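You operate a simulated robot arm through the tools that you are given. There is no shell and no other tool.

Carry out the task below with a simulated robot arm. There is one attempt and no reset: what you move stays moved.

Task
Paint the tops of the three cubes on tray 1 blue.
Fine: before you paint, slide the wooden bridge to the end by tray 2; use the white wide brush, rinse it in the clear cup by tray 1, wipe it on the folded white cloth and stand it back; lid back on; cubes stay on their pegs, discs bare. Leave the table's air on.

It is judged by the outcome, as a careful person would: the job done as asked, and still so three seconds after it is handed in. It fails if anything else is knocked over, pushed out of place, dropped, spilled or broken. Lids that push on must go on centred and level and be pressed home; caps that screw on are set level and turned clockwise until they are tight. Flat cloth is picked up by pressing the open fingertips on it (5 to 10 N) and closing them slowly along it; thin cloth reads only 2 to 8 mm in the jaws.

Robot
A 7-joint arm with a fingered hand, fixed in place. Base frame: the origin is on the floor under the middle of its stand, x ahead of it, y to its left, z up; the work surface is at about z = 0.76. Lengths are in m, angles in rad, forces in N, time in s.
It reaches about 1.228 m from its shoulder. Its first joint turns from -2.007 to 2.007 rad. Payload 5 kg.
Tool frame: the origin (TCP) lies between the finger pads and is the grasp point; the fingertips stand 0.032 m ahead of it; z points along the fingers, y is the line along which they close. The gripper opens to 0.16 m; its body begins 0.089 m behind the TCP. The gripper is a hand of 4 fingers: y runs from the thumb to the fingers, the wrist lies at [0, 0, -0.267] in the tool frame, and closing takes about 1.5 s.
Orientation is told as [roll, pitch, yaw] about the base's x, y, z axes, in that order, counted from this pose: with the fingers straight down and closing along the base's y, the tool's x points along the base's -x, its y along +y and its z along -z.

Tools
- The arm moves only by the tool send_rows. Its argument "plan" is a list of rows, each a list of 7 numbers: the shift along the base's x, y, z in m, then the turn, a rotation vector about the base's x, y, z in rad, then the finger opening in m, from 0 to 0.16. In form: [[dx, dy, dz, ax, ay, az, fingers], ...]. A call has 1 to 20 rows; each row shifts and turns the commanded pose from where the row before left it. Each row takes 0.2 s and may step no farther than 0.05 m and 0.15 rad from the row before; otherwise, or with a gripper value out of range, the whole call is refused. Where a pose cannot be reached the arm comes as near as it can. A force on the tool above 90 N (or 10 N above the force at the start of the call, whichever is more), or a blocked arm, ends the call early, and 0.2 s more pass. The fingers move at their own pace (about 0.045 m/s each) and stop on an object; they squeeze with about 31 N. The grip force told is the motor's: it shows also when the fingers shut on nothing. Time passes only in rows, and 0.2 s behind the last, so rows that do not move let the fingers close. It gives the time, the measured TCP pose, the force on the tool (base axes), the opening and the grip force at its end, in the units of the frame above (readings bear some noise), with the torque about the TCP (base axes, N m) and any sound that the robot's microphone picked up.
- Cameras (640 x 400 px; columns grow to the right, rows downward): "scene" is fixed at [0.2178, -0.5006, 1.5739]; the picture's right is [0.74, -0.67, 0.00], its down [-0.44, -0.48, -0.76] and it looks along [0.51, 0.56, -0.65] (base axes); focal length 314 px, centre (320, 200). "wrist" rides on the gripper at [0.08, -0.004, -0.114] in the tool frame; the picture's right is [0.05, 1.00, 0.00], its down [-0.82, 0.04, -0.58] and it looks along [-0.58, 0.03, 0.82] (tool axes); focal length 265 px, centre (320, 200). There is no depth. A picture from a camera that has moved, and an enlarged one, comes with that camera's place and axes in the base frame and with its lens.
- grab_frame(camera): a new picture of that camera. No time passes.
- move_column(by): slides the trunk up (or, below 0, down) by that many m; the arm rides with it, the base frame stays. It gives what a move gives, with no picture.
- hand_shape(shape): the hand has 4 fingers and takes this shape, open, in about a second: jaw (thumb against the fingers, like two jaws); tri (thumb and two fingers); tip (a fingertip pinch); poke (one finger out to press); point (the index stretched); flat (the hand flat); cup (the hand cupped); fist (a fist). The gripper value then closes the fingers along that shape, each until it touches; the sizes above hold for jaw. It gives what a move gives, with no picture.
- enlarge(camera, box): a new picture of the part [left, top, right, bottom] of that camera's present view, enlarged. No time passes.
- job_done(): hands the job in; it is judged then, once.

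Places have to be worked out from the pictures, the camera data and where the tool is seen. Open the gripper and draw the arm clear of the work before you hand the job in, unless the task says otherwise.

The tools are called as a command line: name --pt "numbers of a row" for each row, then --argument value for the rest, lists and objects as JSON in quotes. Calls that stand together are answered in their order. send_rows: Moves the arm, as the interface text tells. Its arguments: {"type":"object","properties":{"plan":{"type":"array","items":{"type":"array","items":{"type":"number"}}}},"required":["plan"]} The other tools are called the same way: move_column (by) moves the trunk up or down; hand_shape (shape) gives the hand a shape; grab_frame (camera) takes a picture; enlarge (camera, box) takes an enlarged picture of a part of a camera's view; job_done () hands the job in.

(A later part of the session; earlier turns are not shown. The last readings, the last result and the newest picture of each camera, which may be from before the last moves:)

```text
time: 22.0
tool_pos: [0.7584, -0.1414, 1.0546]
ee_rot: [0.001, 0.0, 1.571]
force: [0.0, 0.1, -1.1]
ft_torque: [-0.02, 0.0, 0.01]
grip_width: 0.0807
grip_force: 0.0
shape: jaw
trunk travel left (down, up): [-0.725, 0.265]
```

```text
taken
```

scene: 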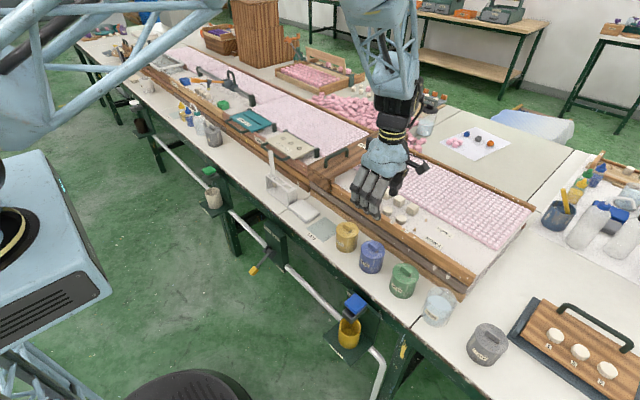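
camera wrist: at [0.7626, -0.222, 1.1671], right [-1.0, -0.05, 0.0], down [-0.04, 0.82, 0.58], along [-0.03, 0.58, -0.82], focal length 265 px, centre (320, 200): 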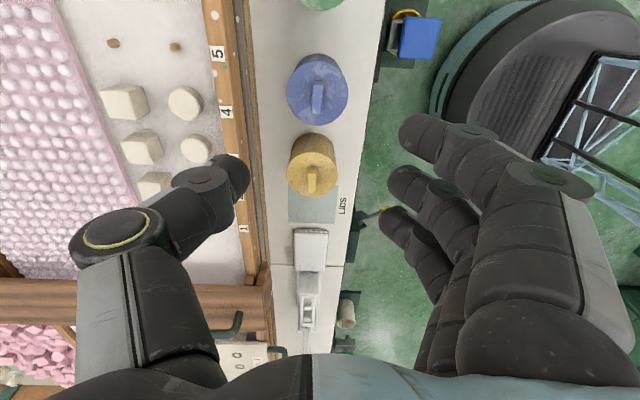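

Blue lid knob confirmed at about (0.760, −0.1416). I descend with jaws at 5 cm, pausing just above the knob to check.

send_rows --pt "0.001 0 -0.03 0 0 0 0.05" --pt "0 0 -0.04 0 0 0 0.05" --pt "0 0 -0.04 0 0 0 0.05" --pt "0 0 -0.03 0 0 0 0.05" --pt "0 0 -0.01 0 0 0 0.05" --pt "0 0 0 0 0 0 0.05"

enlarge --camera "scene" --box '[330, 200, 430, 290]'

grab_frame --camera "wrist"

```text
time: 23.4
tool_pos: [0.7594, -0.1407, 0.9035]
ee_rot: [0.0, -0.001, 1.572]
force: [-0.8, -0.7, 0.3]
ft_torque: [0.01, 0.01, -0.01]
grip_width: 0.0503
grip_force: 0.0
shape: jaw
trunk travel left (down, up): [-0.725, 0.265]
```

```text
4.44 times, centred on (380, 245) of scene
camera zoom: at [0.2178, -0.5006, 1.5739], right [0.74, -0.67, 0.0], down [-0.44, -0.48, -0.76], along [0.51, 0.56, -0.65], focal length 1398 px, centre (53, 0)
```

zoom: 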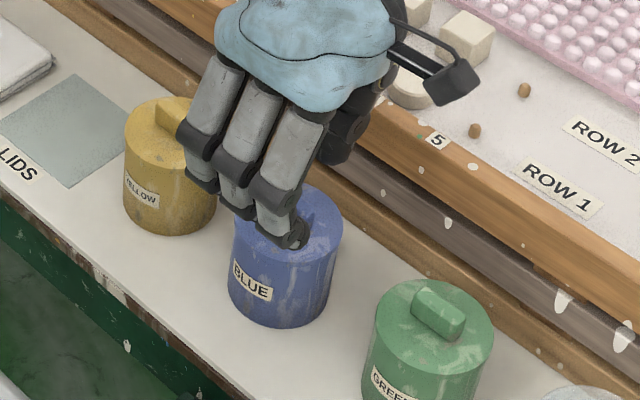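

```text
taken
camera wrist: at [0.7629, -0.2214, 1.0165], right [-1.0, -0.05, 0.0], down [-0.04, 0.82, 0.58], along [-0.03, 0.58, -0.82], focal length 265 px, centre (320, 200)
```

wrist: 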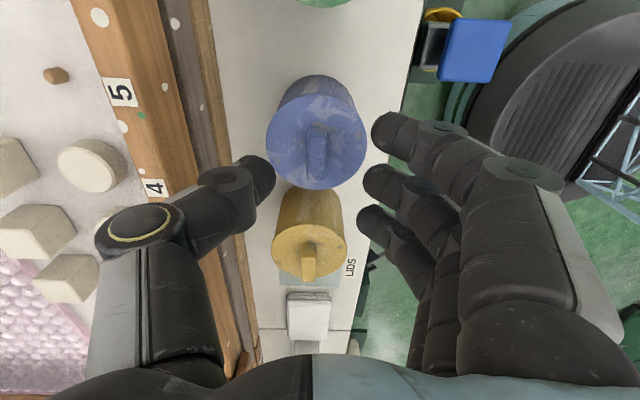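

Fingertips straddle the knob with thumb and middle finger opposite each other at the knob's middle. I lower 3 cm so the tips are just above the lid, and close.

send_rows --pt "0 -0.0005 -0.015 0 0 0 0.05" --pt "0 0 -0.01 0 0 0 0.045" --pt "0 0 -0.005 0 0 0 0.04" --pt "0 0 0 0 0 0 0.035"

enlarge --camera "scene" --box '[340, 210, 410, 280]'

enlarge --camera "wrist" --box '[220, 60, 460, 210]'

```text
time: 24.4
tool_pos: [0.7595, -0.1413, 0.873]
ee_rot: [0.001, 0.0, 1.572]
force: [-0.6, -0.3, 0.8]
ft_torque: [-0.02, 0.02, 0.02]
grip_width: 0.0357
grip_force: 0.0
shape: jaw
trunk travel left (down, up): [-0.725, 0.265]
```

```text
5.71 times, centred on (375, 245) of scene
camera zoom: at [0.2178, -0.5006, 1.5739], right [0.74, -0.67, 0.0], down [-0.44, -0.48, -0.76], along [0.51, 0.56, -0.65], focal length 1797 px, centre (6, -57)
```

zoom: 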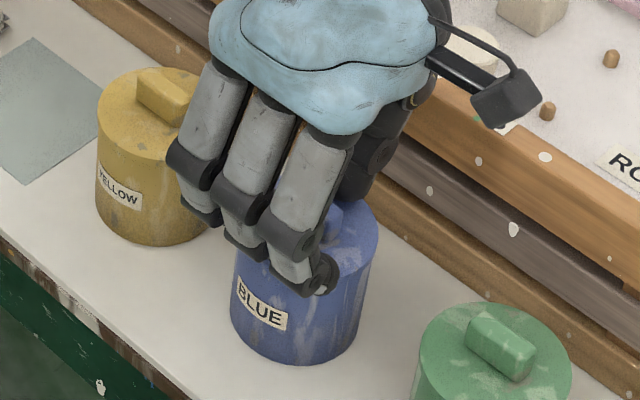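

```text
2.67 times, centred on (340, 135) of wrist
camera zoom: at [0.7629, -0.2221, 0.9863], right [-1.0, -0.05, 0.0], down [-0.04, 0.82, 0.58], along [-0.03, 0.58, -0.82], focal length 708 px, centre (267, 373)
```

zoom: 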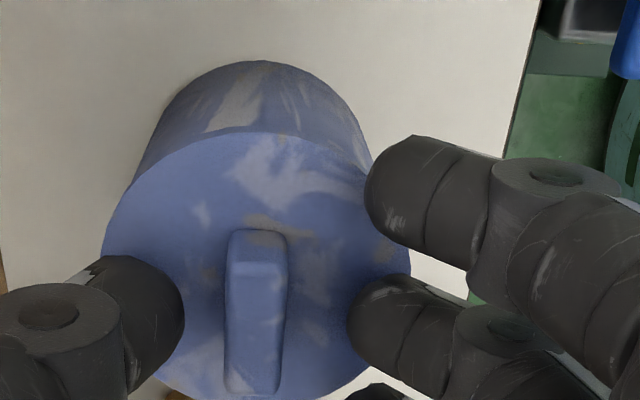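

The tips are beside the knob, clear of the yellow pot. I close on the knob.

send_rows --pt "0 0 0 0 0 0 0.02" --pt "0 0 0 0 0 0 0.01" --pt "0 0 0 0 0 0 0.005" --pt "0 0 0 0 0 0 0.005" --pt "0 0 0 0 0 0 0.005"

enlarge --camera "scene" --box '[340, 210, 410, 280]'

enlarge --camera "wrist" --box '[220, 60, 460, 210]'

```text
time: 25.6
tool_pos: [0.7607, -0.1417, 0.8744]
ee_rot: [-0.002, -0.001, 1.572]
force: [4.5, 0.2, 10.2]
ft_torque: [0.0, -0.14, 0.0]
grip_width: 0.0
grip_force: 31.5
shape: jaw
trunk travel left (down, up): [-0.725, 0.265]
```

```text
5.71 times, centred on (375, 245) of scene
camera zoom: at [0.2178, -0.5006, 1.5739], right [0.74, -0.67, 0.0], down [-0.44, -0.48, -0.76], along [0.51, 0.56, -0.65], focal length 1797 px, centre (6, -57)
```

zoom: 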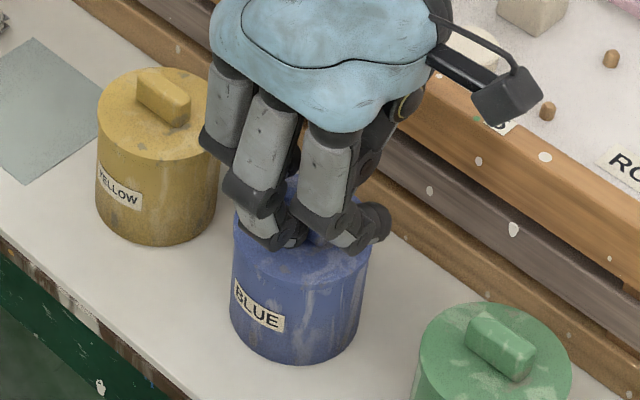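

```text
2.67 times, centred on (340, 135) of wrist
camera zoom: at [0.7633, -0.2221, 0.9875], right [-1.0, -0.05, 0.0], down [-0.04, 0.82, 0.58], along [-0.03, 0.58, -0.82], focal length 708 px, centre (267, 373)
```

zoom: 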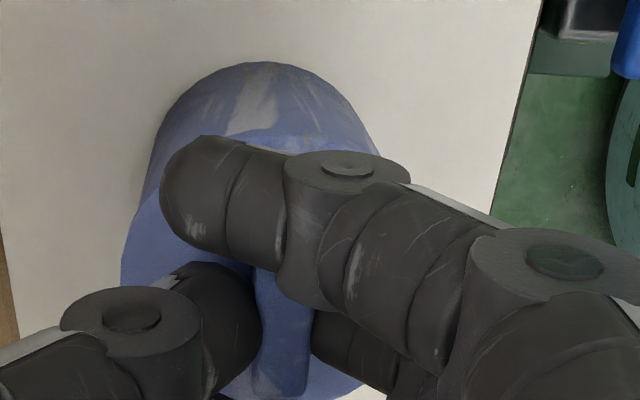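

Thumb and middle finger hold the knob, while the outer fingers curl past its ends; the fingertips press lightly on the lid. I lift slowly to see whether the lid comes along.

send_rows --pt "0 0 0.004 0 0 0 0.0" --pt "0 0 0.004 0 0 0 0.0" --pt "0 0 0.004 0 0 0 0.0" --pt "0 0 0.005 0 0 0 0.0"

enlarge --camera "scene" --box '[340, 210, 410, 280]'

enlarge --camera "wrist" --box '[220, 60, 460, 210]'

```text
time: 26.6
tool_pos: [0.7597, -0.1417, 0.8901]
ee_rot: [0.001, 0.0, 1.57]
force: [-0.2, 0.8, 0.0]
ft_torque: [0.0, -0.01, -0.01]
grip_width: 0.0
grip_force: 30.8
shape: jaw
trunk travel left (down, up): [-0.725, 0.265]
heard: snap
```

```text
5.71 times, centred on (375, 245) of scene
camera zoom: at [0.2178, -0.5006, 1.5739], right [0.74, -0.67, 0.0], down [-0.44, -0.48, -0.76], along [0.51, 0.56, -0.65], focal length 1797 px, centre (6, -57)
```

zoom: 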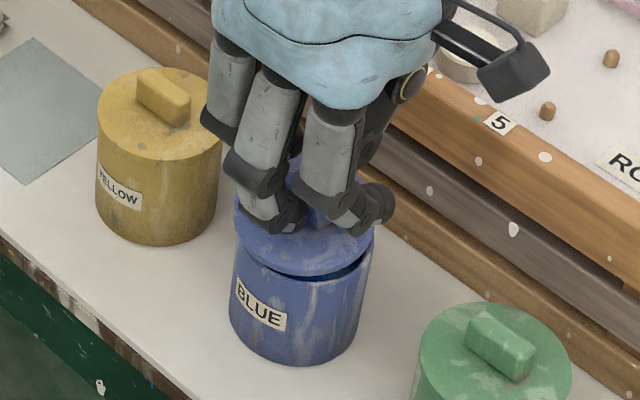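

```text
2.67 times, centred on (340, 135) of wrist
camera zoom: at [0.7626, -0.2225, 1.0033], right [-1.0, -0.05, 0.0], down [-0.04, 0.82, 0.58], along [-0.03, 0.58, -0.82], focal length 708 px, centre (267, 373)
```

zoom: 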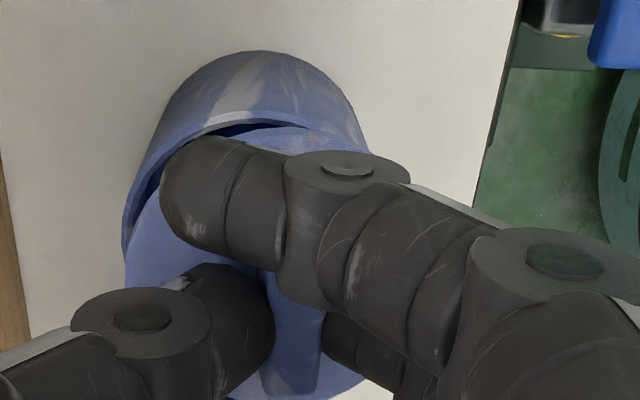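

The lid snapped off and is in the hand. I raise it well clear, carry it over the yellow pot to the LIDS pad at about (0.759, 0.075), and look before setting it down.

send_rows --pt "0 0 0.02 0 0 0 0.0" --pt "0 0 0.04 0 0 0 0.0" --pt "0 0 0.04 0 0 0 0.0" --pt "0 0.03 0 0 0 0 0.0" --pt "0 0.04 0 0 0 0 0.0" --pt "0 0.04 0 0 0 0 0.0" --pt "0 0.04 0 0 0 0 0.0" --pt "0 0.04 0 0 0 0 0.0" --pt "0 0.0265 0 0 0 0 0.0" --pt "0 0 -0.03 0 0 0 0.0" --pt "0 0 -0.03 0 0 0 0.0" --pt "0 0 0 0 0 0 0.0"

enlarge --camera "scene" --box '[270, 150, 420, 290]'

grab_frame --camera "wrist"

```text
time: 29.2
tool_pos: [0.7616, 0.0746, 0.9317]
ee_rot: [0.002, 0.0, 1.572]
force: [0.1, -0.1, -0.2]
ft_torque: [-0.02, -0.01, -0.01]
grip_width: 0.0
grip_force: 31.3
shape: jaw
trunk travel left (down, up): [-0.725, 0.265]
```

```text
2.86 times, centred on (345, 220) of scene
camera zoom: at [0.2178, -0.5006, 1.5739], right [0.74, -0.67, 0.0], down [-0.44, -0.48, -0.76], along [0.51, 0.56, -0.65], focal length 899 px, centre (249, 143)
```

zoom: 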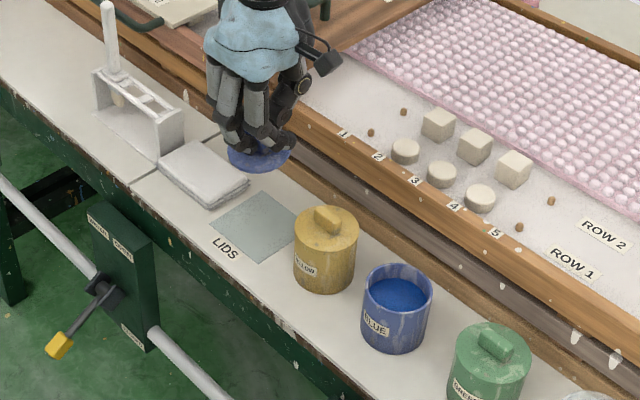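

```text
taken
camera wrist: at [0.7635, -0.0056, 1.0442], right [-1.0, -0.05, 0.0], down [-0.04, 0.82, 0.58], along [-0.03, 0.58, -0.82], focal length 265 px, centre (320, 200)
```

wrist: 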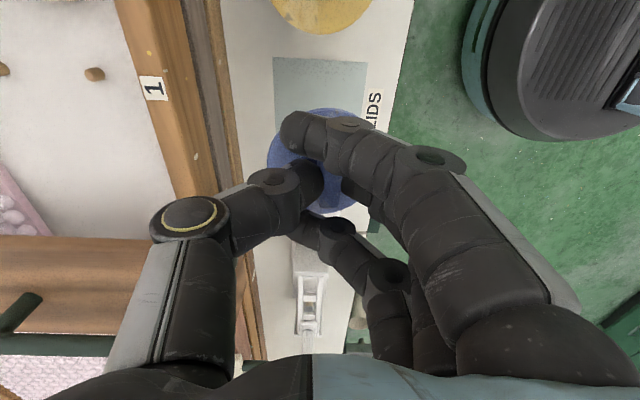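

The lid hangs level over the pad and the open pot shows blue paint. I lower toward the pad, then feel for contact in small steps.

send_rows --pt "-0.001 0 -0.03 0 0 0 0.0" --pt "0 0 -0.03 0 0 0 0.0" --pt "0 0 -0.02 0 0 0 0.0" --pt "0 0 -0.01 0 0 0 0.0"

enlarge --camera "scene" --box '[290, 180, 370, 260]'

```text
time: 30.2
tool_pos: [0.7593, 0.0739, 0.84]
ee_rot: [-0.001, 0.001, 1.571]
force: [-0.3, 0.8, -0.3]
ft_torque: [0.01, 0.0, 0.02]
grip_width: 0.0
grip_force: 31.6
shape: jaw
trunk travel left (down, up): [-0.725, 0.265]
```

```text
5.00 times, centred on (330, 220) of scene
camera zoom: at [0.2178, -0.5006, 1.5739], right [0.74, -0.67, 0.0], down [-0.44, -0.48, -0.76], along [0.51, 0.56, -0.65], focal length 1572 px, centre (270, 100)
```

zoom: 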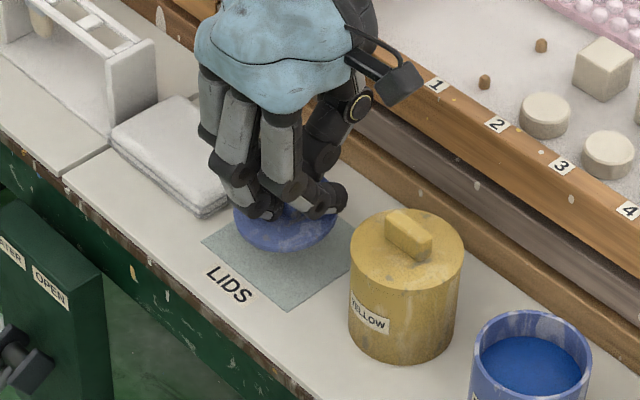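

The lid is over the pad, roughly 2 cm up. I lower in small steps and watch the z force.

send_rows --pt "0 0 -0.006 0 0 0 0.0" --pt "0 0 -0.004 0 0 0 0.0" --pt "0 0 -0.003 0 0 0 0.0"

enlarge --camera "scene" --box '[290, 180, 370, 260]'

```text
time: 31.0
tool_pos: [0.7584, 0.075, 0.8286]
ee_rot: [0.0, 0.001, 1.57]
force: [0.0, 0.3, 0.0]
ft_torque: [-0.01, 0.0, -0.01]
grip_width: 0.0002
grip_force: 31.9
shape: jaw
trunk travel left (down, up): [-0.725, 0.265]
```

```text
5.00 times, centred on (330, 220) of scene
camera zoom: at [0.2178, -0.5006, 1.5739], right [0.74, -0.67, 0.0], down [-0.44, -0.48, -0.76], along [0.51, 0.56, -0.65], focal length 1572 px, centre (270, 100)
```

zoom: 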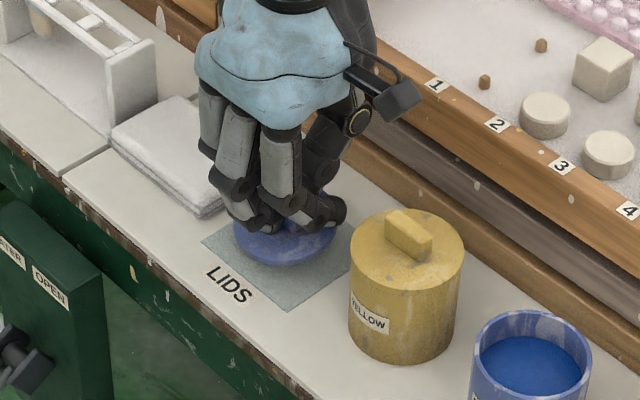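

No contact yet. I continue down in 2–3 mm steps.

send_rows --pt "0 0 -0.003 0 0 0 0.0" --pt "0 0 -0.003 0 0 0 0.0"

send_rows --pt "0 0 -0.003 0 0 0 0.0"

```text
time: 31.6
tool_pos: [0.7575, 0.074, 0.8218]
ee_rot: [0.001, 0.001, 1.571]
force: [0.4, -0.8, -0.8]
ft_torque: [-0.01, -0.01, 0.0]
grip_width: 0.0
grip_force: 31.0
shape: jaw
trunk travel left (down, up): [-0.725, 0.265]
```

```text
time: 32.0
tool_pos: [0.758, 0.0747, 0.8181]
ee_rot: [0.0, 0.0, 1.569]
force: [-0.6, -0.2, 0.6]
ft_torque: [-0.03, 0.0, 0.0]
grip_width: 0.0001
grip_force: 31.1
shape: jaw
trunk travel left (down, up): [-0.725, 0.265]
```

send_rows --pt "0 0 -0.003 0 0 0 0.0"

enlarge --camera "scene" --box '[290, 180, 370, 260]'

```text
time: 32.4
tool_pos: [0.7585, 0.0756, 0.8169]
ee_rot: [0.0, 0.001, 1.57]
force: [-0.3, -0.5, 0.4]
ft_torque: [-0.02, -0.05, 0.05]
grip_width: 0.0
grip_force: 31.0
shape: jaw
trunk travel left (down, up): [-0.725, 0.265]
```

```text
5.00 times, centred on (330, 220) of scene
camera zoom: at [0.2178, -0.5006, 1.5739], right [0.74, -0.67, 0.0], down [-0.44, -0.48, -0.76], along [0.51, 0.56, -0.65], focal length 1572 px, centre (270, 100)
```

zoom: 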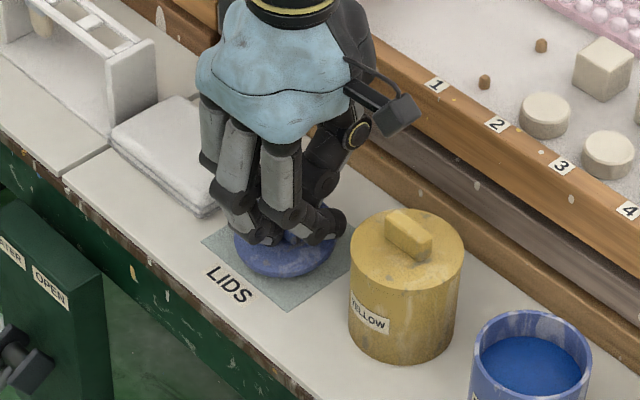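

The lid looks almost at the pad. Two more 2 mm steps, reading force each time.

send_rows --pt "0 0 -0.002 0 0 0 0.0"

send_rows --pt "0 0 -0.002 0 0 0 0.0"

send_rows --pt "0 0 -0.0015 0 0 0 0.0"

```text
time: 32.8
tool_pos: [0.7598, 0.075, 0.8129]
ee_rot: [-0.001, 0.0, 1.57]
force: [0.2, 0.1, 0.2]
ft_torque: [0.02, 0.01, -0.04]
grip_width: 0.0
grip_force: 31.0
shape: jaw
trunk travel left (down, up): [-0.725, 0.265]
```

```text
time: 33.2
tool_pos: [0.7588, 0.0743, 0.8114]
ee_rot: [0.0, 0.001, 1.57]
force: [0.4, 0.3, -1.0]
ft_torque: [0.02, 0.0, -0.01]
grip_width: 0.0001
grip_force: 30.6
shape: jaw
trunk travel left (down, up): [-0.725, 0.265]
```

```text
time: 33.6
tool_pos: [0.758, 0.0759, 0.8103]
ee_rot: [-0.002, 0.0, 1.571]
force: [0.0, -0.2, -0.5]
ft_torque: [-0.02, 0.01, 0.01]
grip_width: 0.0001
grip_force: 31.5
shape: jaw
trunk travel left (down, up): [-0.725, 0.265]
```

Still no contact; I keep feeling downward in small steps.

send_rows --pt "0 0 -0.002 0 0 0 0.0"

send_rows --pt "0 0 -0.002 0 0 0 0.0"

enlarge --camera "scene" --box '[300, 190, 360, 240]'

grab_frame --camera "wrist"

```text
time: 34.0
tool_pos: [0.7603, 0.0752, 0.8081]
ee_rot: [-0.001, 0.0, 1.572]
force: [1.5, 1.0, 5.4]
ft_torque: [0.0, 0.13, 0.02]
grip_width: 0.0001
grip_force: 31.1
shape: jaw
trunk travel left (down, up): [-0.725, 0.265]
```

```text
time: 34.4
tool_pos: [0.7587, 0.0753, 0.8084]
ee_rot: [-0.003, 0.001, 1.57]
force: [3.5, -0.2, 17.6]
ft_torque: [0.01, 0.33, 0.07]
grip_width: 0.0
grip_force: 30.7
shape: jaw
trunk travel left (down, up): [-0.725, 0.265]
```

```text
8.00 times, centred on (330, 215) of scene
camera zoom: at [0.2178, -0.5006, 1.5739], right [0.74, -0.67, 0.0], down [-0.44, -0.48, -0.76], along [0.51, 0.56, -0.65], focal length 2516 px, centre (240, 80)
```

zoom: 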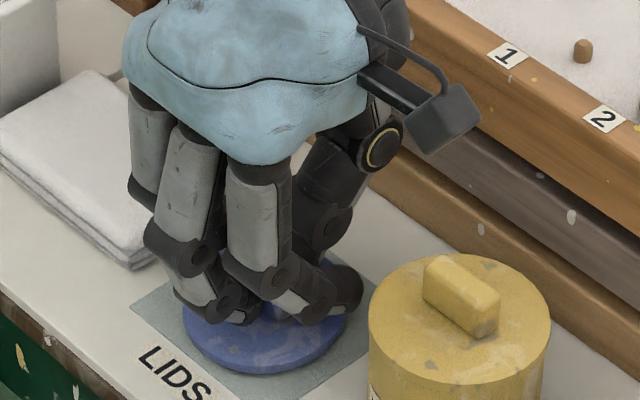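

```text
taken
camera wrist: at [0.7626, -0.0056, 0.921], right [-1.0, -0.05, 0.0], down [-0.04, 0.82, 0.58], along [-0.03, 0.58, -0.82], focal length 265 px, centre (320, 200)
```

wrist: 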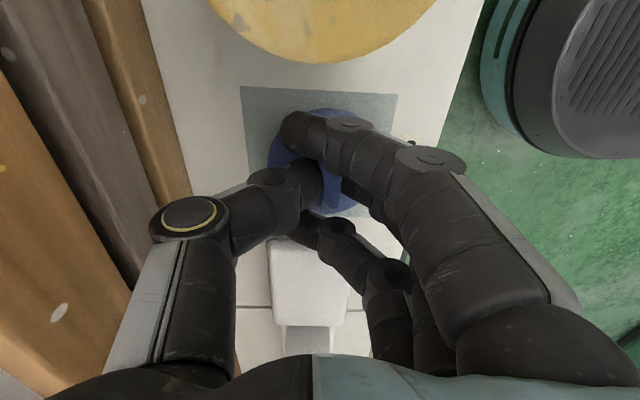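

The lid is down on the pad (17.6 N). I ease 1.5 mm up to relieve the load, open the fingers and lift away.

send_rows --pt "0 0 0.0015 0 0 0 0.0" --pt "0 0 0 0 0 0 0.015" --pt "0 0 0 0 0 0 0.03" --pt "0 0 0 0 0 0 0.045" --pt "0 0 0 0 0 0 0.05" --pt "0 0 0 0 0 0 0.05"

enlarge --camera "scene" --box '[300, 190, 360, 240]'

grab_frame --camera "wrist"

```text
time: 35.8
tool_pos: [0.7596, 0.0744, 0.808]
ee_rot: [0.0, 0.0, 1.57]
force: [0.6, 0.4, 0.2]
ft_torque: [0.0, 0.0, 0.03]
grip_width: 0.0496
grip_force: 0.0
shape: jaw
trunk travel left (down, up): [-0.725, 0.265]
```

```text
8.00 times, centred on (330, 215) of scene
camera zoom: at [0.2178, -0.5006, 1.5739], right [0.74, -0.67, 0.0], down [-0.44, -0.48, -0.76], along [0.51, 0.56, -0.65], focal length 2516 px, centre (240, 80)
```

zoom: 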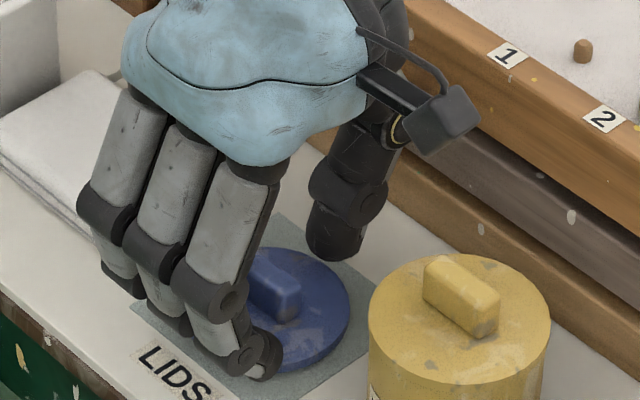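

```text
taken
camera wrist: at [0.762, -0.0056, 0.9206], right [-1.0, -0.05, 0.0], down [-0.04, 0.82, 0.58], along [-0.03, 0.58, -0.82], focal length 265 px, centre (320, 200)
```

wrist: 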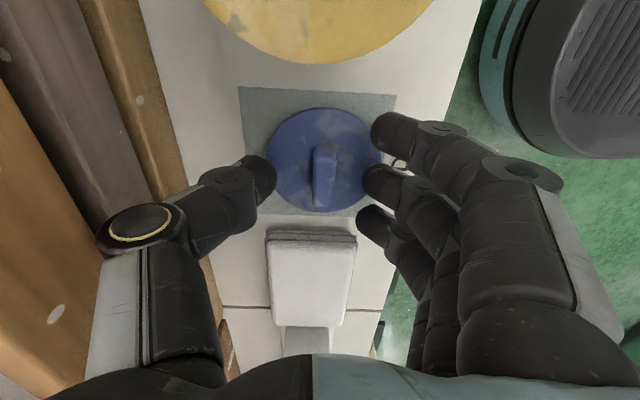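

The lid rests flat on the pad. I lift off and move toward the brush stand to view it from this yaw, keeping well above everything; the stencil's green handle near the brush needs care.

send_rows --pt "0 0 0.03 0 0 0 0.05" --pt "0 0 0.045 0 0 0 0.05" --pt "0 0 0.045 0 0 0 0.05" --pt "0 0 0.045 0 0 0 0.05" --pt "0 0.03 0.035 0 0 0 0.05" --pt "0 0.045 0 0 0 0 0.05" --pt "0 0.045 0 0 0 0 0.05" --pt "0 0.03 0 0 0 0 0.05" --pt "0 0 0 0 0 0 0.05"

grab_frame --camera "wrist"

enlarge --camera "wrist" --box '[240, 120, 400, 280]'

enlarge --camera "scene" --box '[250, 140, 330, 210]'

```text
time: 37.8
tool_pos: [0.7589, 0.2243, 1.0085]
ee_rot: [-0.001, 0.001, 1.57]
force: [0.5, 0.6, -0.1]
ft_torque: [0.03, 0.0, -0.02]
grip_width: 0.0494
grip_force: 0.0
shape: jaw
trunk travel left (down, up): [-0.725, 0.265]
```

```text
taken
camera wrist: at [0.762, 0.1444, 1.1216], right [-1.0, -0.05, 0.0], down [-0.04, 0.82, 0.58], along [-0.03, 0.58, -0.82], focal length 265 px, centre (320, 200)
```

wrist: 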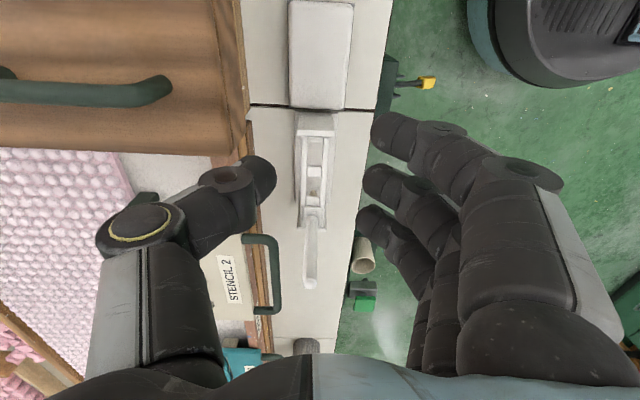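

```text
2.50 times, centred on (320, 200) of wrist
camera zoom: at [0.762, 0.1444, 1.1216], right [-1.0, -0.05, 0.0], down [-0.04, 0.82, 0.58], along [-0.03, 0.58, -0.82], focal length 664 px, centre (320, 200)
```

zoom: 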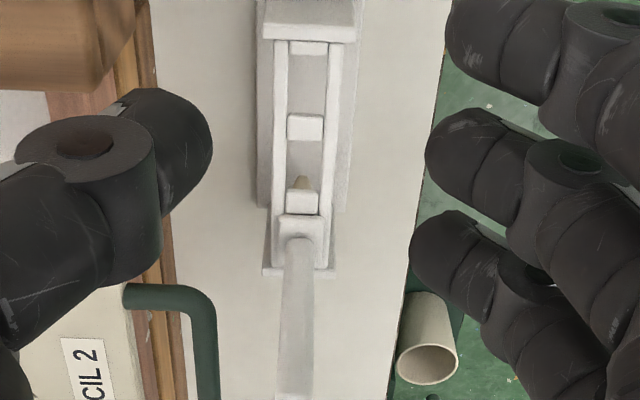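

```text
5.71 times, centred on (290, 175) of scene
camera zoom: at [0.2178, -0.5006, 1.5739], right [0.74, -0.67, 0.0], down [-0.44, -0.48, -0.76], along [0.51, 0.56, -0.65], focal length 1797 px, centre (491, 343)
```

zoom: 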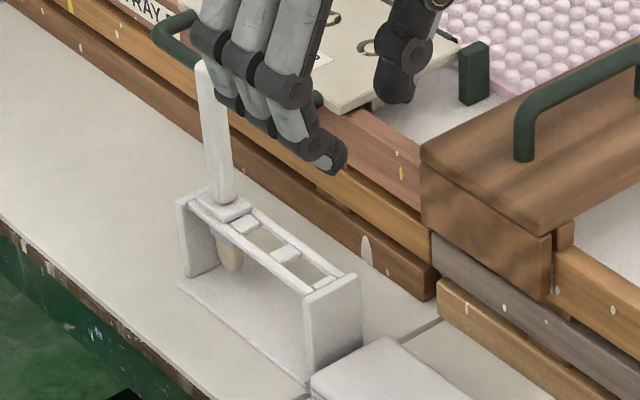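

The brush handle stands at about (0.761, 0.371) with its top near z≈0.95; the stencil's bar is only 4 cm behind it at z≈0.89, so I'll grip the handle's top part with fingertips above that bar. I move over it.

send_rows --pt "0 0 0.015 0 0 0 0.05" --pt "0 0.03 0.01 0 0 0 0.05" --pt "0.001 0.04 0 0 0 0 0.05" --pt "0.001 0.04 0 0 0 0 0.05" --pt "0 0.03 0 0 0 0 0.05" --pt "0 0.007 0 0 0 0 0.05" --pt "0 0 0 0 0 0 0.05"

grab_frame --camera "wrist"

enlarge --camera "wrist" --box '[220, 80, 420, 240]'

enlarge --camera "scene" --box '[240, 110, 330, 200]'

```text
time: 39.4
tool_pos: [0.7609, 0.3722, 1.0329]
ee_rot: [0.0, 0.0, 1.569]
force: [0.0, 0.2, -0.6]
ft_torque: [-0.03, -0.01, -0.02]
grip_width: 0.0497
grip_force: 0.1
shape: jaw
trunk travel left (down, up): [-0.725, 0.265]
```

```text
taken
camera wrist: at [0.7641, 0.2917, 1.1456], right [-1.0, -0.05, 0.0], down [-0.04, 0.82, 0.58], along [-0.03, 0.58, -0.82], focal length 265 px, centre (320, 200)
```

wrist: 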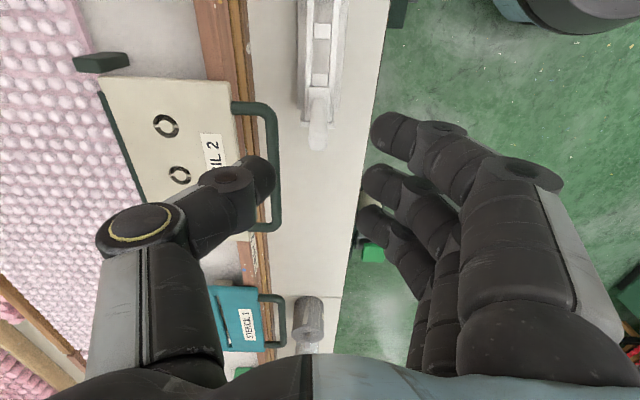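

```text
2.50 times, centred on (320, 160) of wrist
camera zoom: at [0.7641, 0.2917, 1.1456], right [-1.0, -0.05, 0.0], down [-0.04, 0.82, 0.58], along [-0.03, 0.58, -0.82], focal length 664 px, centre (320, 300)
```

zoom: 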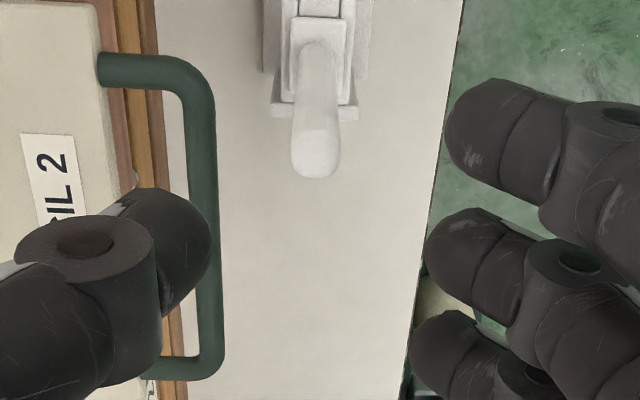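

```text
4.44 times, centred on (285, 155) of scene
camera zoom: at [0.2178, -0.5006, 1.5739], right [0.74, -0.67, 0.0], down [-0.44, -0.48, -0.76], along [0.51, 0.56, -0.65], focal length 1398 px, centre (476, 400)
```

zoom: 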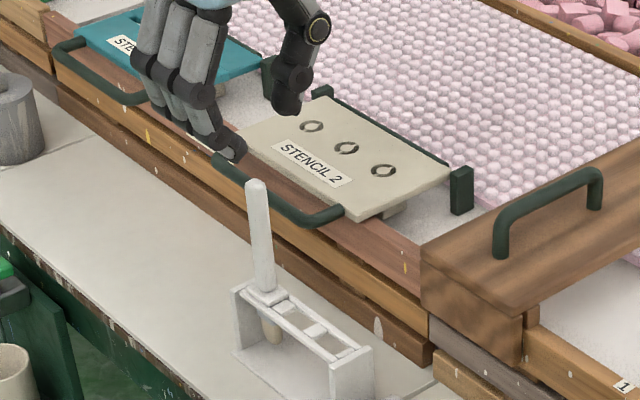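

Handle top triangulates to about (0.762, 0.3755, 0.945). I shift slightly and descend to TCP z≈0.940, keeping the fingertips above the stencil bar.

send_rows --pt "0.001 0.0035 0 0 0 0 0.05" --pt "0 0 -0.03 0 0 0 0.05" --pt "0 0 -0.03 0 0 0 0.05" --pt "0 0 -0.02 0 0 0 0.05" --pt "0 0 -0.008 0 0 0 0.05" --pt "0 0 0 0 0 0 0.05"

enlarge --camera "wrist" --box '[220, 80, 420, 240]'

enlarge --camera "scene" --box '[240, 110, 330, 200]'

```text
time: 40.8
tool_pos: [0.7614, 0.3736, 0.9447]
ee_rot: [0.001, -0.001, 1.57]
force: [0.9, 0.5, 0.2]
ft_torque: [-0.02, 0.03, -0.01]
grip_width: 0.0495
grip_force: 0.1
shape: jaw
trunk travel left (down, up): [-0.725, 0.265]
```

```text
2.50 times, centred on (320, 160) of wrist
camera zoom: at [0.765, 0.295, 1.0574], right [-1.0, -0.05, 0.0], down [-0.04, 0.82, 0.58], along [-0.03, 0.58, -0.82], focal length 664 px, centre (320, 300)
```

zoom: 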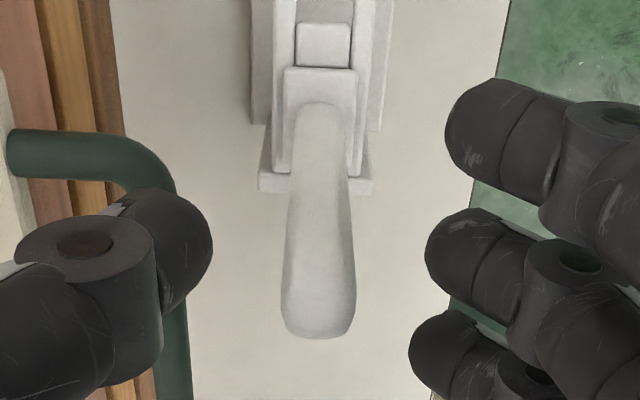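

```text
4.44 times, centred on (285, 155) of scene
camera zoom: at [0.2178, -0.5006, 1.5739], right [0.74, -0.67, 0.0], down [-0.44, -0.48, -0.76], along [0.51, 0.56, -0.65], focal length 1398 px, centre (476, 400)
```

zoom: 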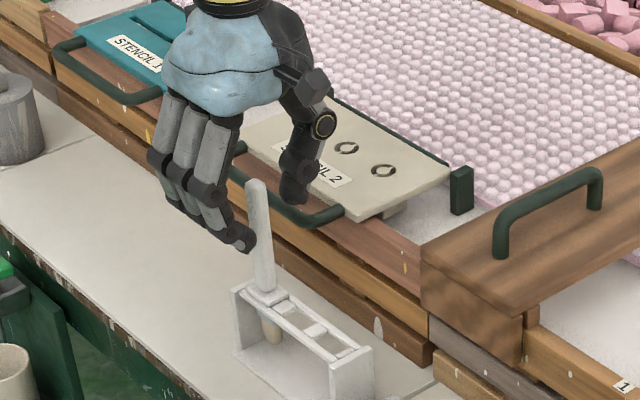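

The handle top is right at the TCP (z≈0.945), centred between thumb and fingers. I lower another 8 mm for more purchase and close.

send_rows --pt "0 0.001 -0.004 0 0 0 0.05" --pt "0 0 -0.004 0 0 0 0.05" --pt "0 0 0 0 0 0 0.035" --pt "0 0 0 0 0 0 0.02" --pt "0 0 0 0 0 0 0.01" --pt "0 0 0 0 0 0 0.005" --pt "0 0 0 0 0 0 0.0" --pt "0 0 0 0 0 0 0.0"

enlarge --camera "wrist" --box '[220, 80, 420, 240]'

enlarge --camera "scene" --box '[240, 110, 330, 200]'

```text
time: 42.6
tool_pos: [0.7606, 0.3759, 0.9368]
ee_rot: [0.0, -0.001, 1.571]
force: [-1.6, 0.2, 0.4]
ft_torque: [0.03, 0.22, -0.02]
grip_width: 0.0
grip_force: 31.1
shape: jaw
trunk travel left (down, up): [-0.725, 0.265]
```

```text
2.50 times, centred on (320, 160) of wrist
camera zoom: at [0.7648, 0.2959, 1.0492], right [-1.0, -0.05, 0.0], down [-0.04, 0.82, 0.58], along [-0.03, 0.58, -0.82], focal length 664 px, centre (320, 300)
```

zoom: 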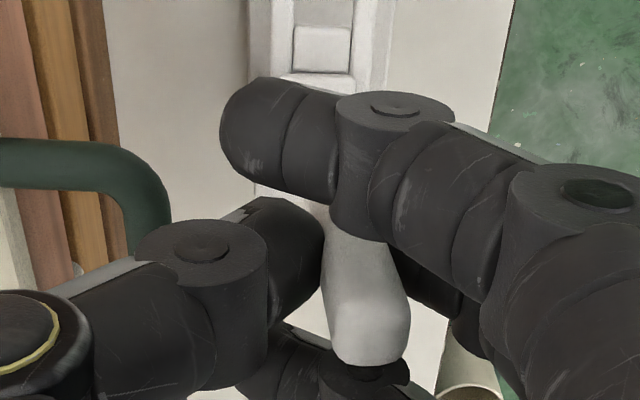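

```text
4.44 times, centred on (285, 155) of scene
camera zoom: at [0.2178, -0.5006, 1.5739], right [0.74, -0.67, 0.0], down [-0.44, -0.48, -0.76], along [0.51, 0.56, -0.65], focal length 1398 px, centre (476, 400)
```

zoom: 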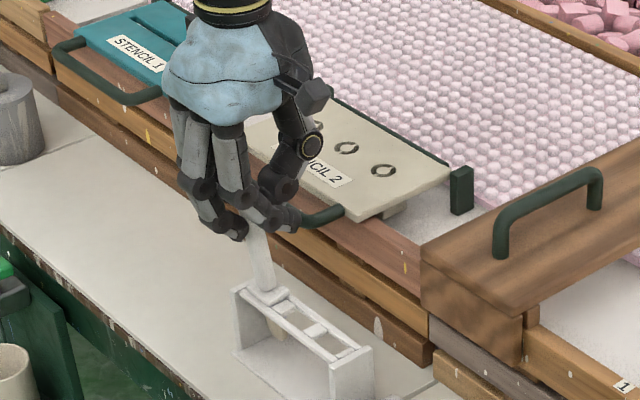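

The grip closed with the handle's top pushed about 1 cm toward −x, so the brush leans. I reopen, shift the hand +9 mm in x so the closing point matches the handle, and close again.

send_rows --pt "0 0 0 0 0 0 0.015" --pt "0 0 0 0 0 0 0.03" --pt "0 0 0 0 0 0 0.05" --pt "0 0 0 0 0 0 0.05" --pt "0 0 0 0 0 0 0.05"

enlarge --camera "wrist" --box '[220, 80, 420, 240]'

enlarge --camera "scene" --box '[240, 110, 330, 200]'

```text
time: 43.8
tool_pos: [0.7618, 0.3755, 0.9374]
ee_rot: [0.0, 0.0, 1.572]
force: [0.5, -0.5, 1.0]
ft_torque: [0.02, 0.0, 0.01]
grip_width: 0.0491
grip_force: 0.1
shape: jaw
trunk travel left (down, up): [-0.725, 0.265]
```

```text
2.50 times, centred on (320, 160) of wrist
camera zoom: at [0.7651, 0.2958, 1.0492], right [-1.0, -0.05, 0.0], down [-0.04, 0.82, 0.58], along [-0.03, 0.58, -0.82], focal length 664 px, centre (320, 300)
```

zoom: 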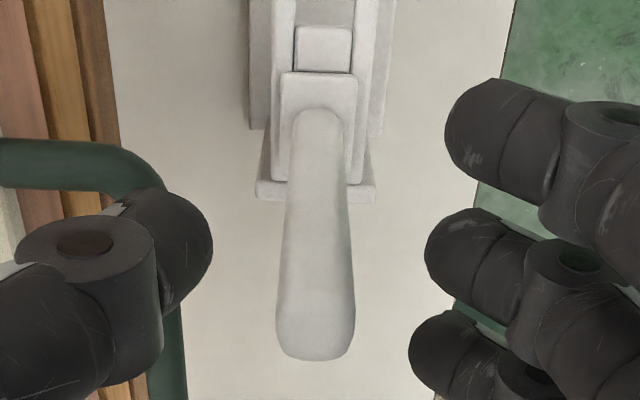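

```text
4.44 times, centred on (285, 155) of scene
camera zoom: at [0.2178, -0.5006, 1.5739], right [0.74, -0.67, 0.0], down [-0.44, -0.48, -0.76], along [0.51, 0.56, -0.65], focal length 1398 px, centre (476, 400)
```

zoom: 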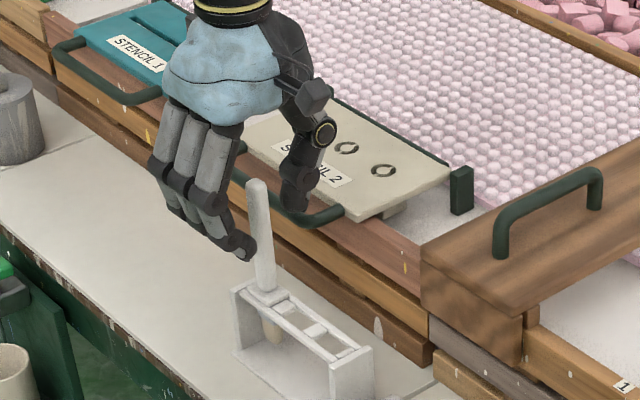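

With the jaws open the handle is upright and exactly centred again, so the lean came from closing the thumb all the way. I close only to about handle width and read the grip force.

send_rows --pt "0.001 0 0 0 0 0 0.035" --pt "0 0 0 0 0 0 0.02" --pt "0 0 0 0 0 0 0.012" --pt "0 0 0 0 0 0 0.012" --pt "0 0 0 0 0 0 0.012"

enlarge --camera "wrist" --box '[220, 80, 420, 240]'

enlarge --camera "scene" --box '[240, 110, 330, 200]'

```text
time: 45.0
tool_pos: [0.7622, 0.376, 0.9365]
ee_rot: [0.0, 0.0, 1.571]
force: [0.7, 0.0, -0.6]
ft_torque: [0.0, 0.03, -0.01]
grip_width: 0.013
grip_force: 0.0
shape: jaw
trunk travel left (down, up): [-0.725, 0.265]
```

```text
2.50 times, centred on (320, 160) of wrist
camera zoom: at [0.7661, 0.2958, 1.0494], right [-1.0, -0.05, 0.0], down [-0.04, 0.82, 0.58], along [-0.03, 0.58, -0.82], focal length 664 px, centre (320, 300)
```

zoom: 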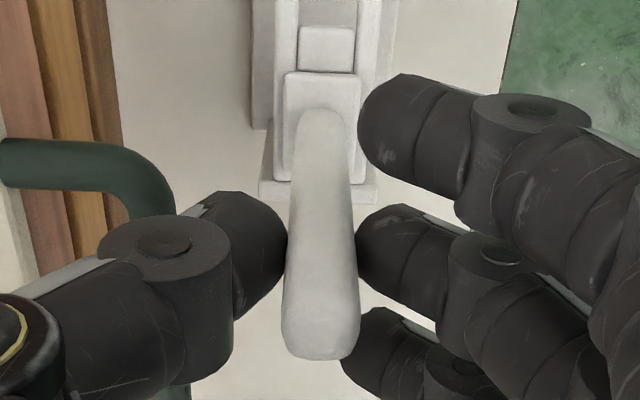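

```text
4.44 times, centred on (285, 155) of scene
camera zoom: at [0.2178, -0.5006, 1.5739], right [0.74, -0.67, 0.0], down [-0.44, -0.48, -0.76], along [0.51, 0.56, -0.65], focal length 1398 px, centre (476, 400)
```

zoom: 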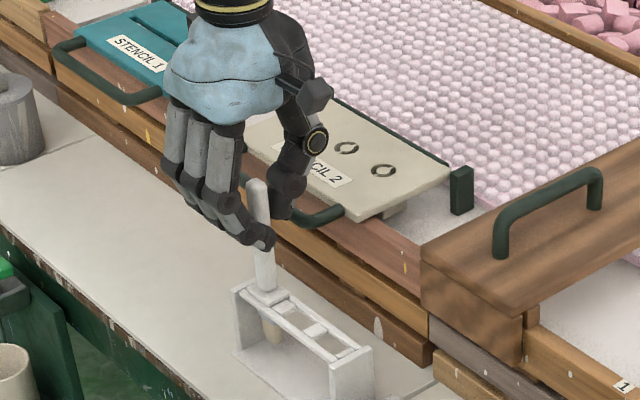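

At 13 mm both pads just touch the upright handle. I squeeze on in small amounts and watch the grip force.

send_rows --pt "0 0 0 0 0 0 0.009" --pt "0 0 0 0 0 0 0.009"

enlarge --camera "wrist" --box '[220, 80, 420, 240]'

send_rows --pt "0 0 0 0 0 0 0.006" --pt "0 0 0 0 0 0 0.006"

enlarge --camera "wrist" --box '[220, 80, 420, 240]'

```text
time: 45.6
tool_pos: [0.7619, 0.3745, 0.9361]
ee_rot: [0.0, 0.001, 1.571]
force: [-1.5, 0.3, -0.6]
ft_torque: [-0.01, 0.15, 0.0]
grip_width: 0.0
grip_force: 28.7
shape: jaw
trunk travel left (down, up): [-0.725, 0.265]
```

```text
2.50 times, centred on (320, 160) of wrist
camera zoom: at [0.7659, 0.2958, 1.0493], right [-1.0, -0.05, 0.0], down [-0.04, 0.82, 0.58], along [-0.03, 0.58, -0.82], focal length 664 px, centre (320, 300)
```

zoom: 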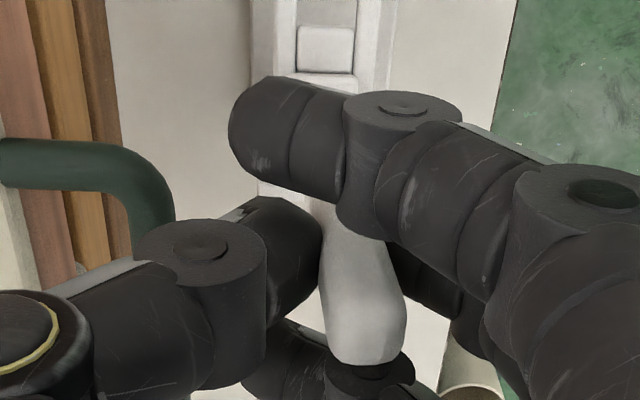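

```text
time: 46.2
tool_pos: [0.7633, 0.3758, 0.9368]
ee_rot: [0.0, -0.002, 1.57]
force: [1.4, -0.3, 3.0]
ft_torque: [0.01, -0.02, 0.03]
grip_width: 0.0072
grip_force: 0.1
shape: jaw
trunk travel left (down, up): [-0.725, 0.265]
```

```text
2.50 times, centred on (320, 160) of wrist
camera zoom: at [0.7663, 0.2957, 1.0499], right [-1.0, -0.05, 0.0], down [-0.04, 0.82, 0.58], along [-0.03, 0.58, -0.82], focal length 664 px, centre (320, 300)
```

zoom: 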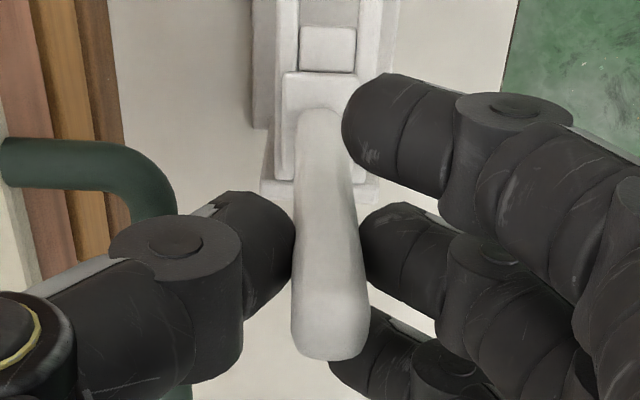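

The hand always squeezes at full force with the thumb ending on the TCP line, so the gripped handle sits about 9 mm toward −x. I open, shift the hand +9 mm in x, and close there so the brush stays upright.

send_rows --pt "0 0 0 0 0 0 0.02" --pt "0 0 0 0 0 0 0.04" --pt "0.003 0 0 0 0 0 0.05" --pt "0.006 0 0 0 0 0 0.05" --pt "0 0 0 0 0 0 0.05" --pt "0 0 0 0 0 0 0.03" --pt "0 0 0 0 0 0 0.015" --pt "0 0 0 0 0 0 0.0" --pt "0 0 0 0 0 0 0.0" --pt "0 0 0 0 0 0 0.0"

enlarge --camera "wrist" --box '[220, 80, 420, 240]'

enlarge --camera "scene" --box '[240, 110, 330, 200]'

```text
time: 48.4
tool_pos: [0.7706, 0.3754, 0.9359]
ee_rot: [0.003, 0.0, 1.57]
force: [-1.8, 0.8, -1.0]
ft_torque: [0.01, 0.25, 0.0]
grip_width: 0.0001
grip_force: 30.9
shape: jaw
trunk travel left (down, up): [-0.725, 0.265]
```

```text
2.50 times, centred on (320, 160) of wrist
camera zoom: at [0.7747, 0.2958, 1.0493], right [-1.0, -0.05, 0.0], down [-0.04, 0.82, 0.58], along [-0.03, 0.58, -0.82], focal length 664 px, centre (320, 300)
```

zoom: 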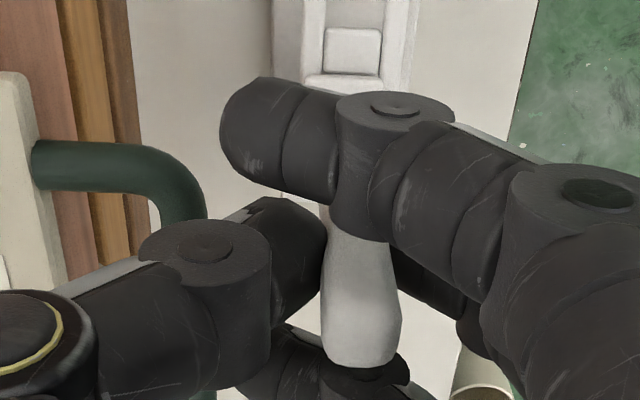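

```text
4.44 times, centred on (285, 155) of scene
camera zoom: at [0.2178, -0.5006, 1.5739], right [0.74, -0.67, 0.0], down [-0.44, -0.48, -0.76], along [0.51, 0.56, -0.65], focal length 1398 px, centre (476, 400)
```

zoom: 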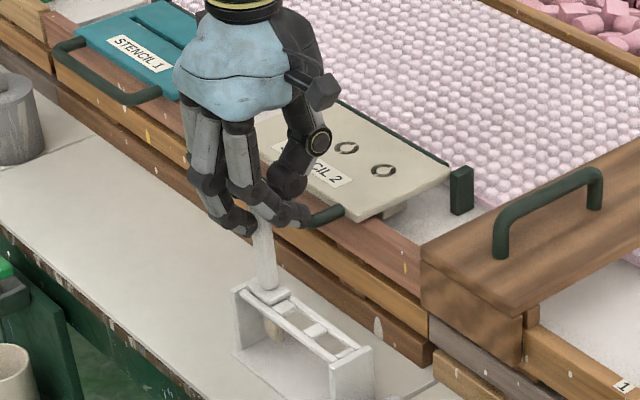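

The brush now stands nearly upright in the grip (30.9 N). I lift it straight out of the stand slowly.

send_rows --pt "0 0 0.005 0 0 0 0.0" --pt "0 0 0.01 0 0 0 0.0" --pt "0 0 0.015 0 0 0 0.0" --pt "0 0 0.02 0 0 0 0.0" --pt "0 0 0.02 0 0 0 0.0" --pt "0 0 0.03 0 0 0 0.0" --pt "0 0 0.03 0 0 0 0.0" --pt "0 0 0 0 0 0 0.0"

enlarge --camera "scene" --box '[230, 80, 350, 210]'

grab_frame --camera "wrist"

```text
time: 50.2
tool_pos: [0.7722, 0.3768, 1.0665]
ee_rot: [0.0, 0.0, 1.57]
force: [0.6, -0.2, -1.3]
ft_torque: [0.01, 0.03, 0.0]
grip_width: 0.0
grip_force: 31.1
shape: jaw
trunk travel left (down, up): [-0.725, 0.265]
```

```text
3.08 times, centred on (290, 145) of scene
camera zoom: at [0.2178, -0.5006, 1.5739], right [0.74, -0.67, 0.0], down [-0.44, -0.48, -0.76], along [0.51, 0.56, -0.65], focal length 968 px, centre (412, 369)
```

zoom: 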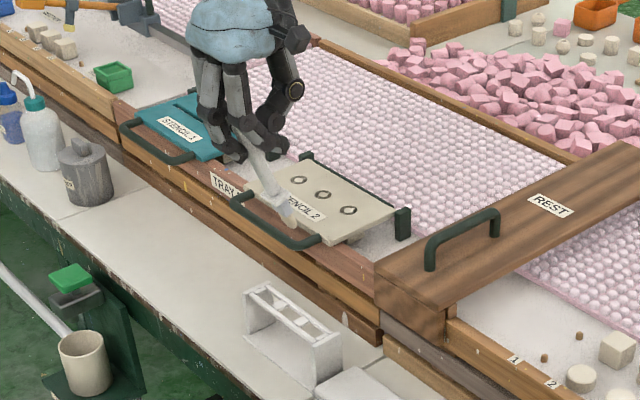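

```text
taken
camera wrist: at [0.775, 0.2962, 1.1792], right [-1.0, -0.05, 0.0], down [-0.04, 0.82, 0.58], along [-0.03, 0.58, -0.82], focal length 265 px, centre (320, 200)
```

wrist: 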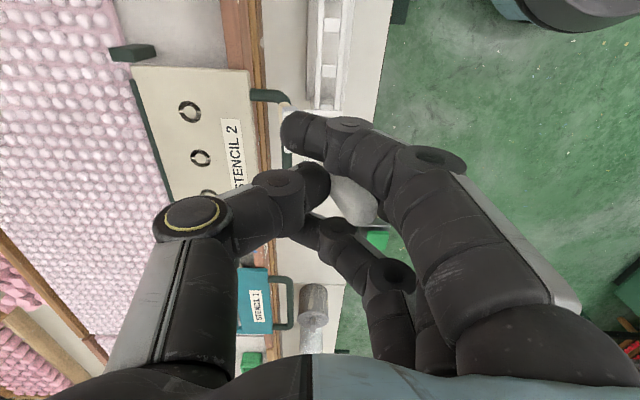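

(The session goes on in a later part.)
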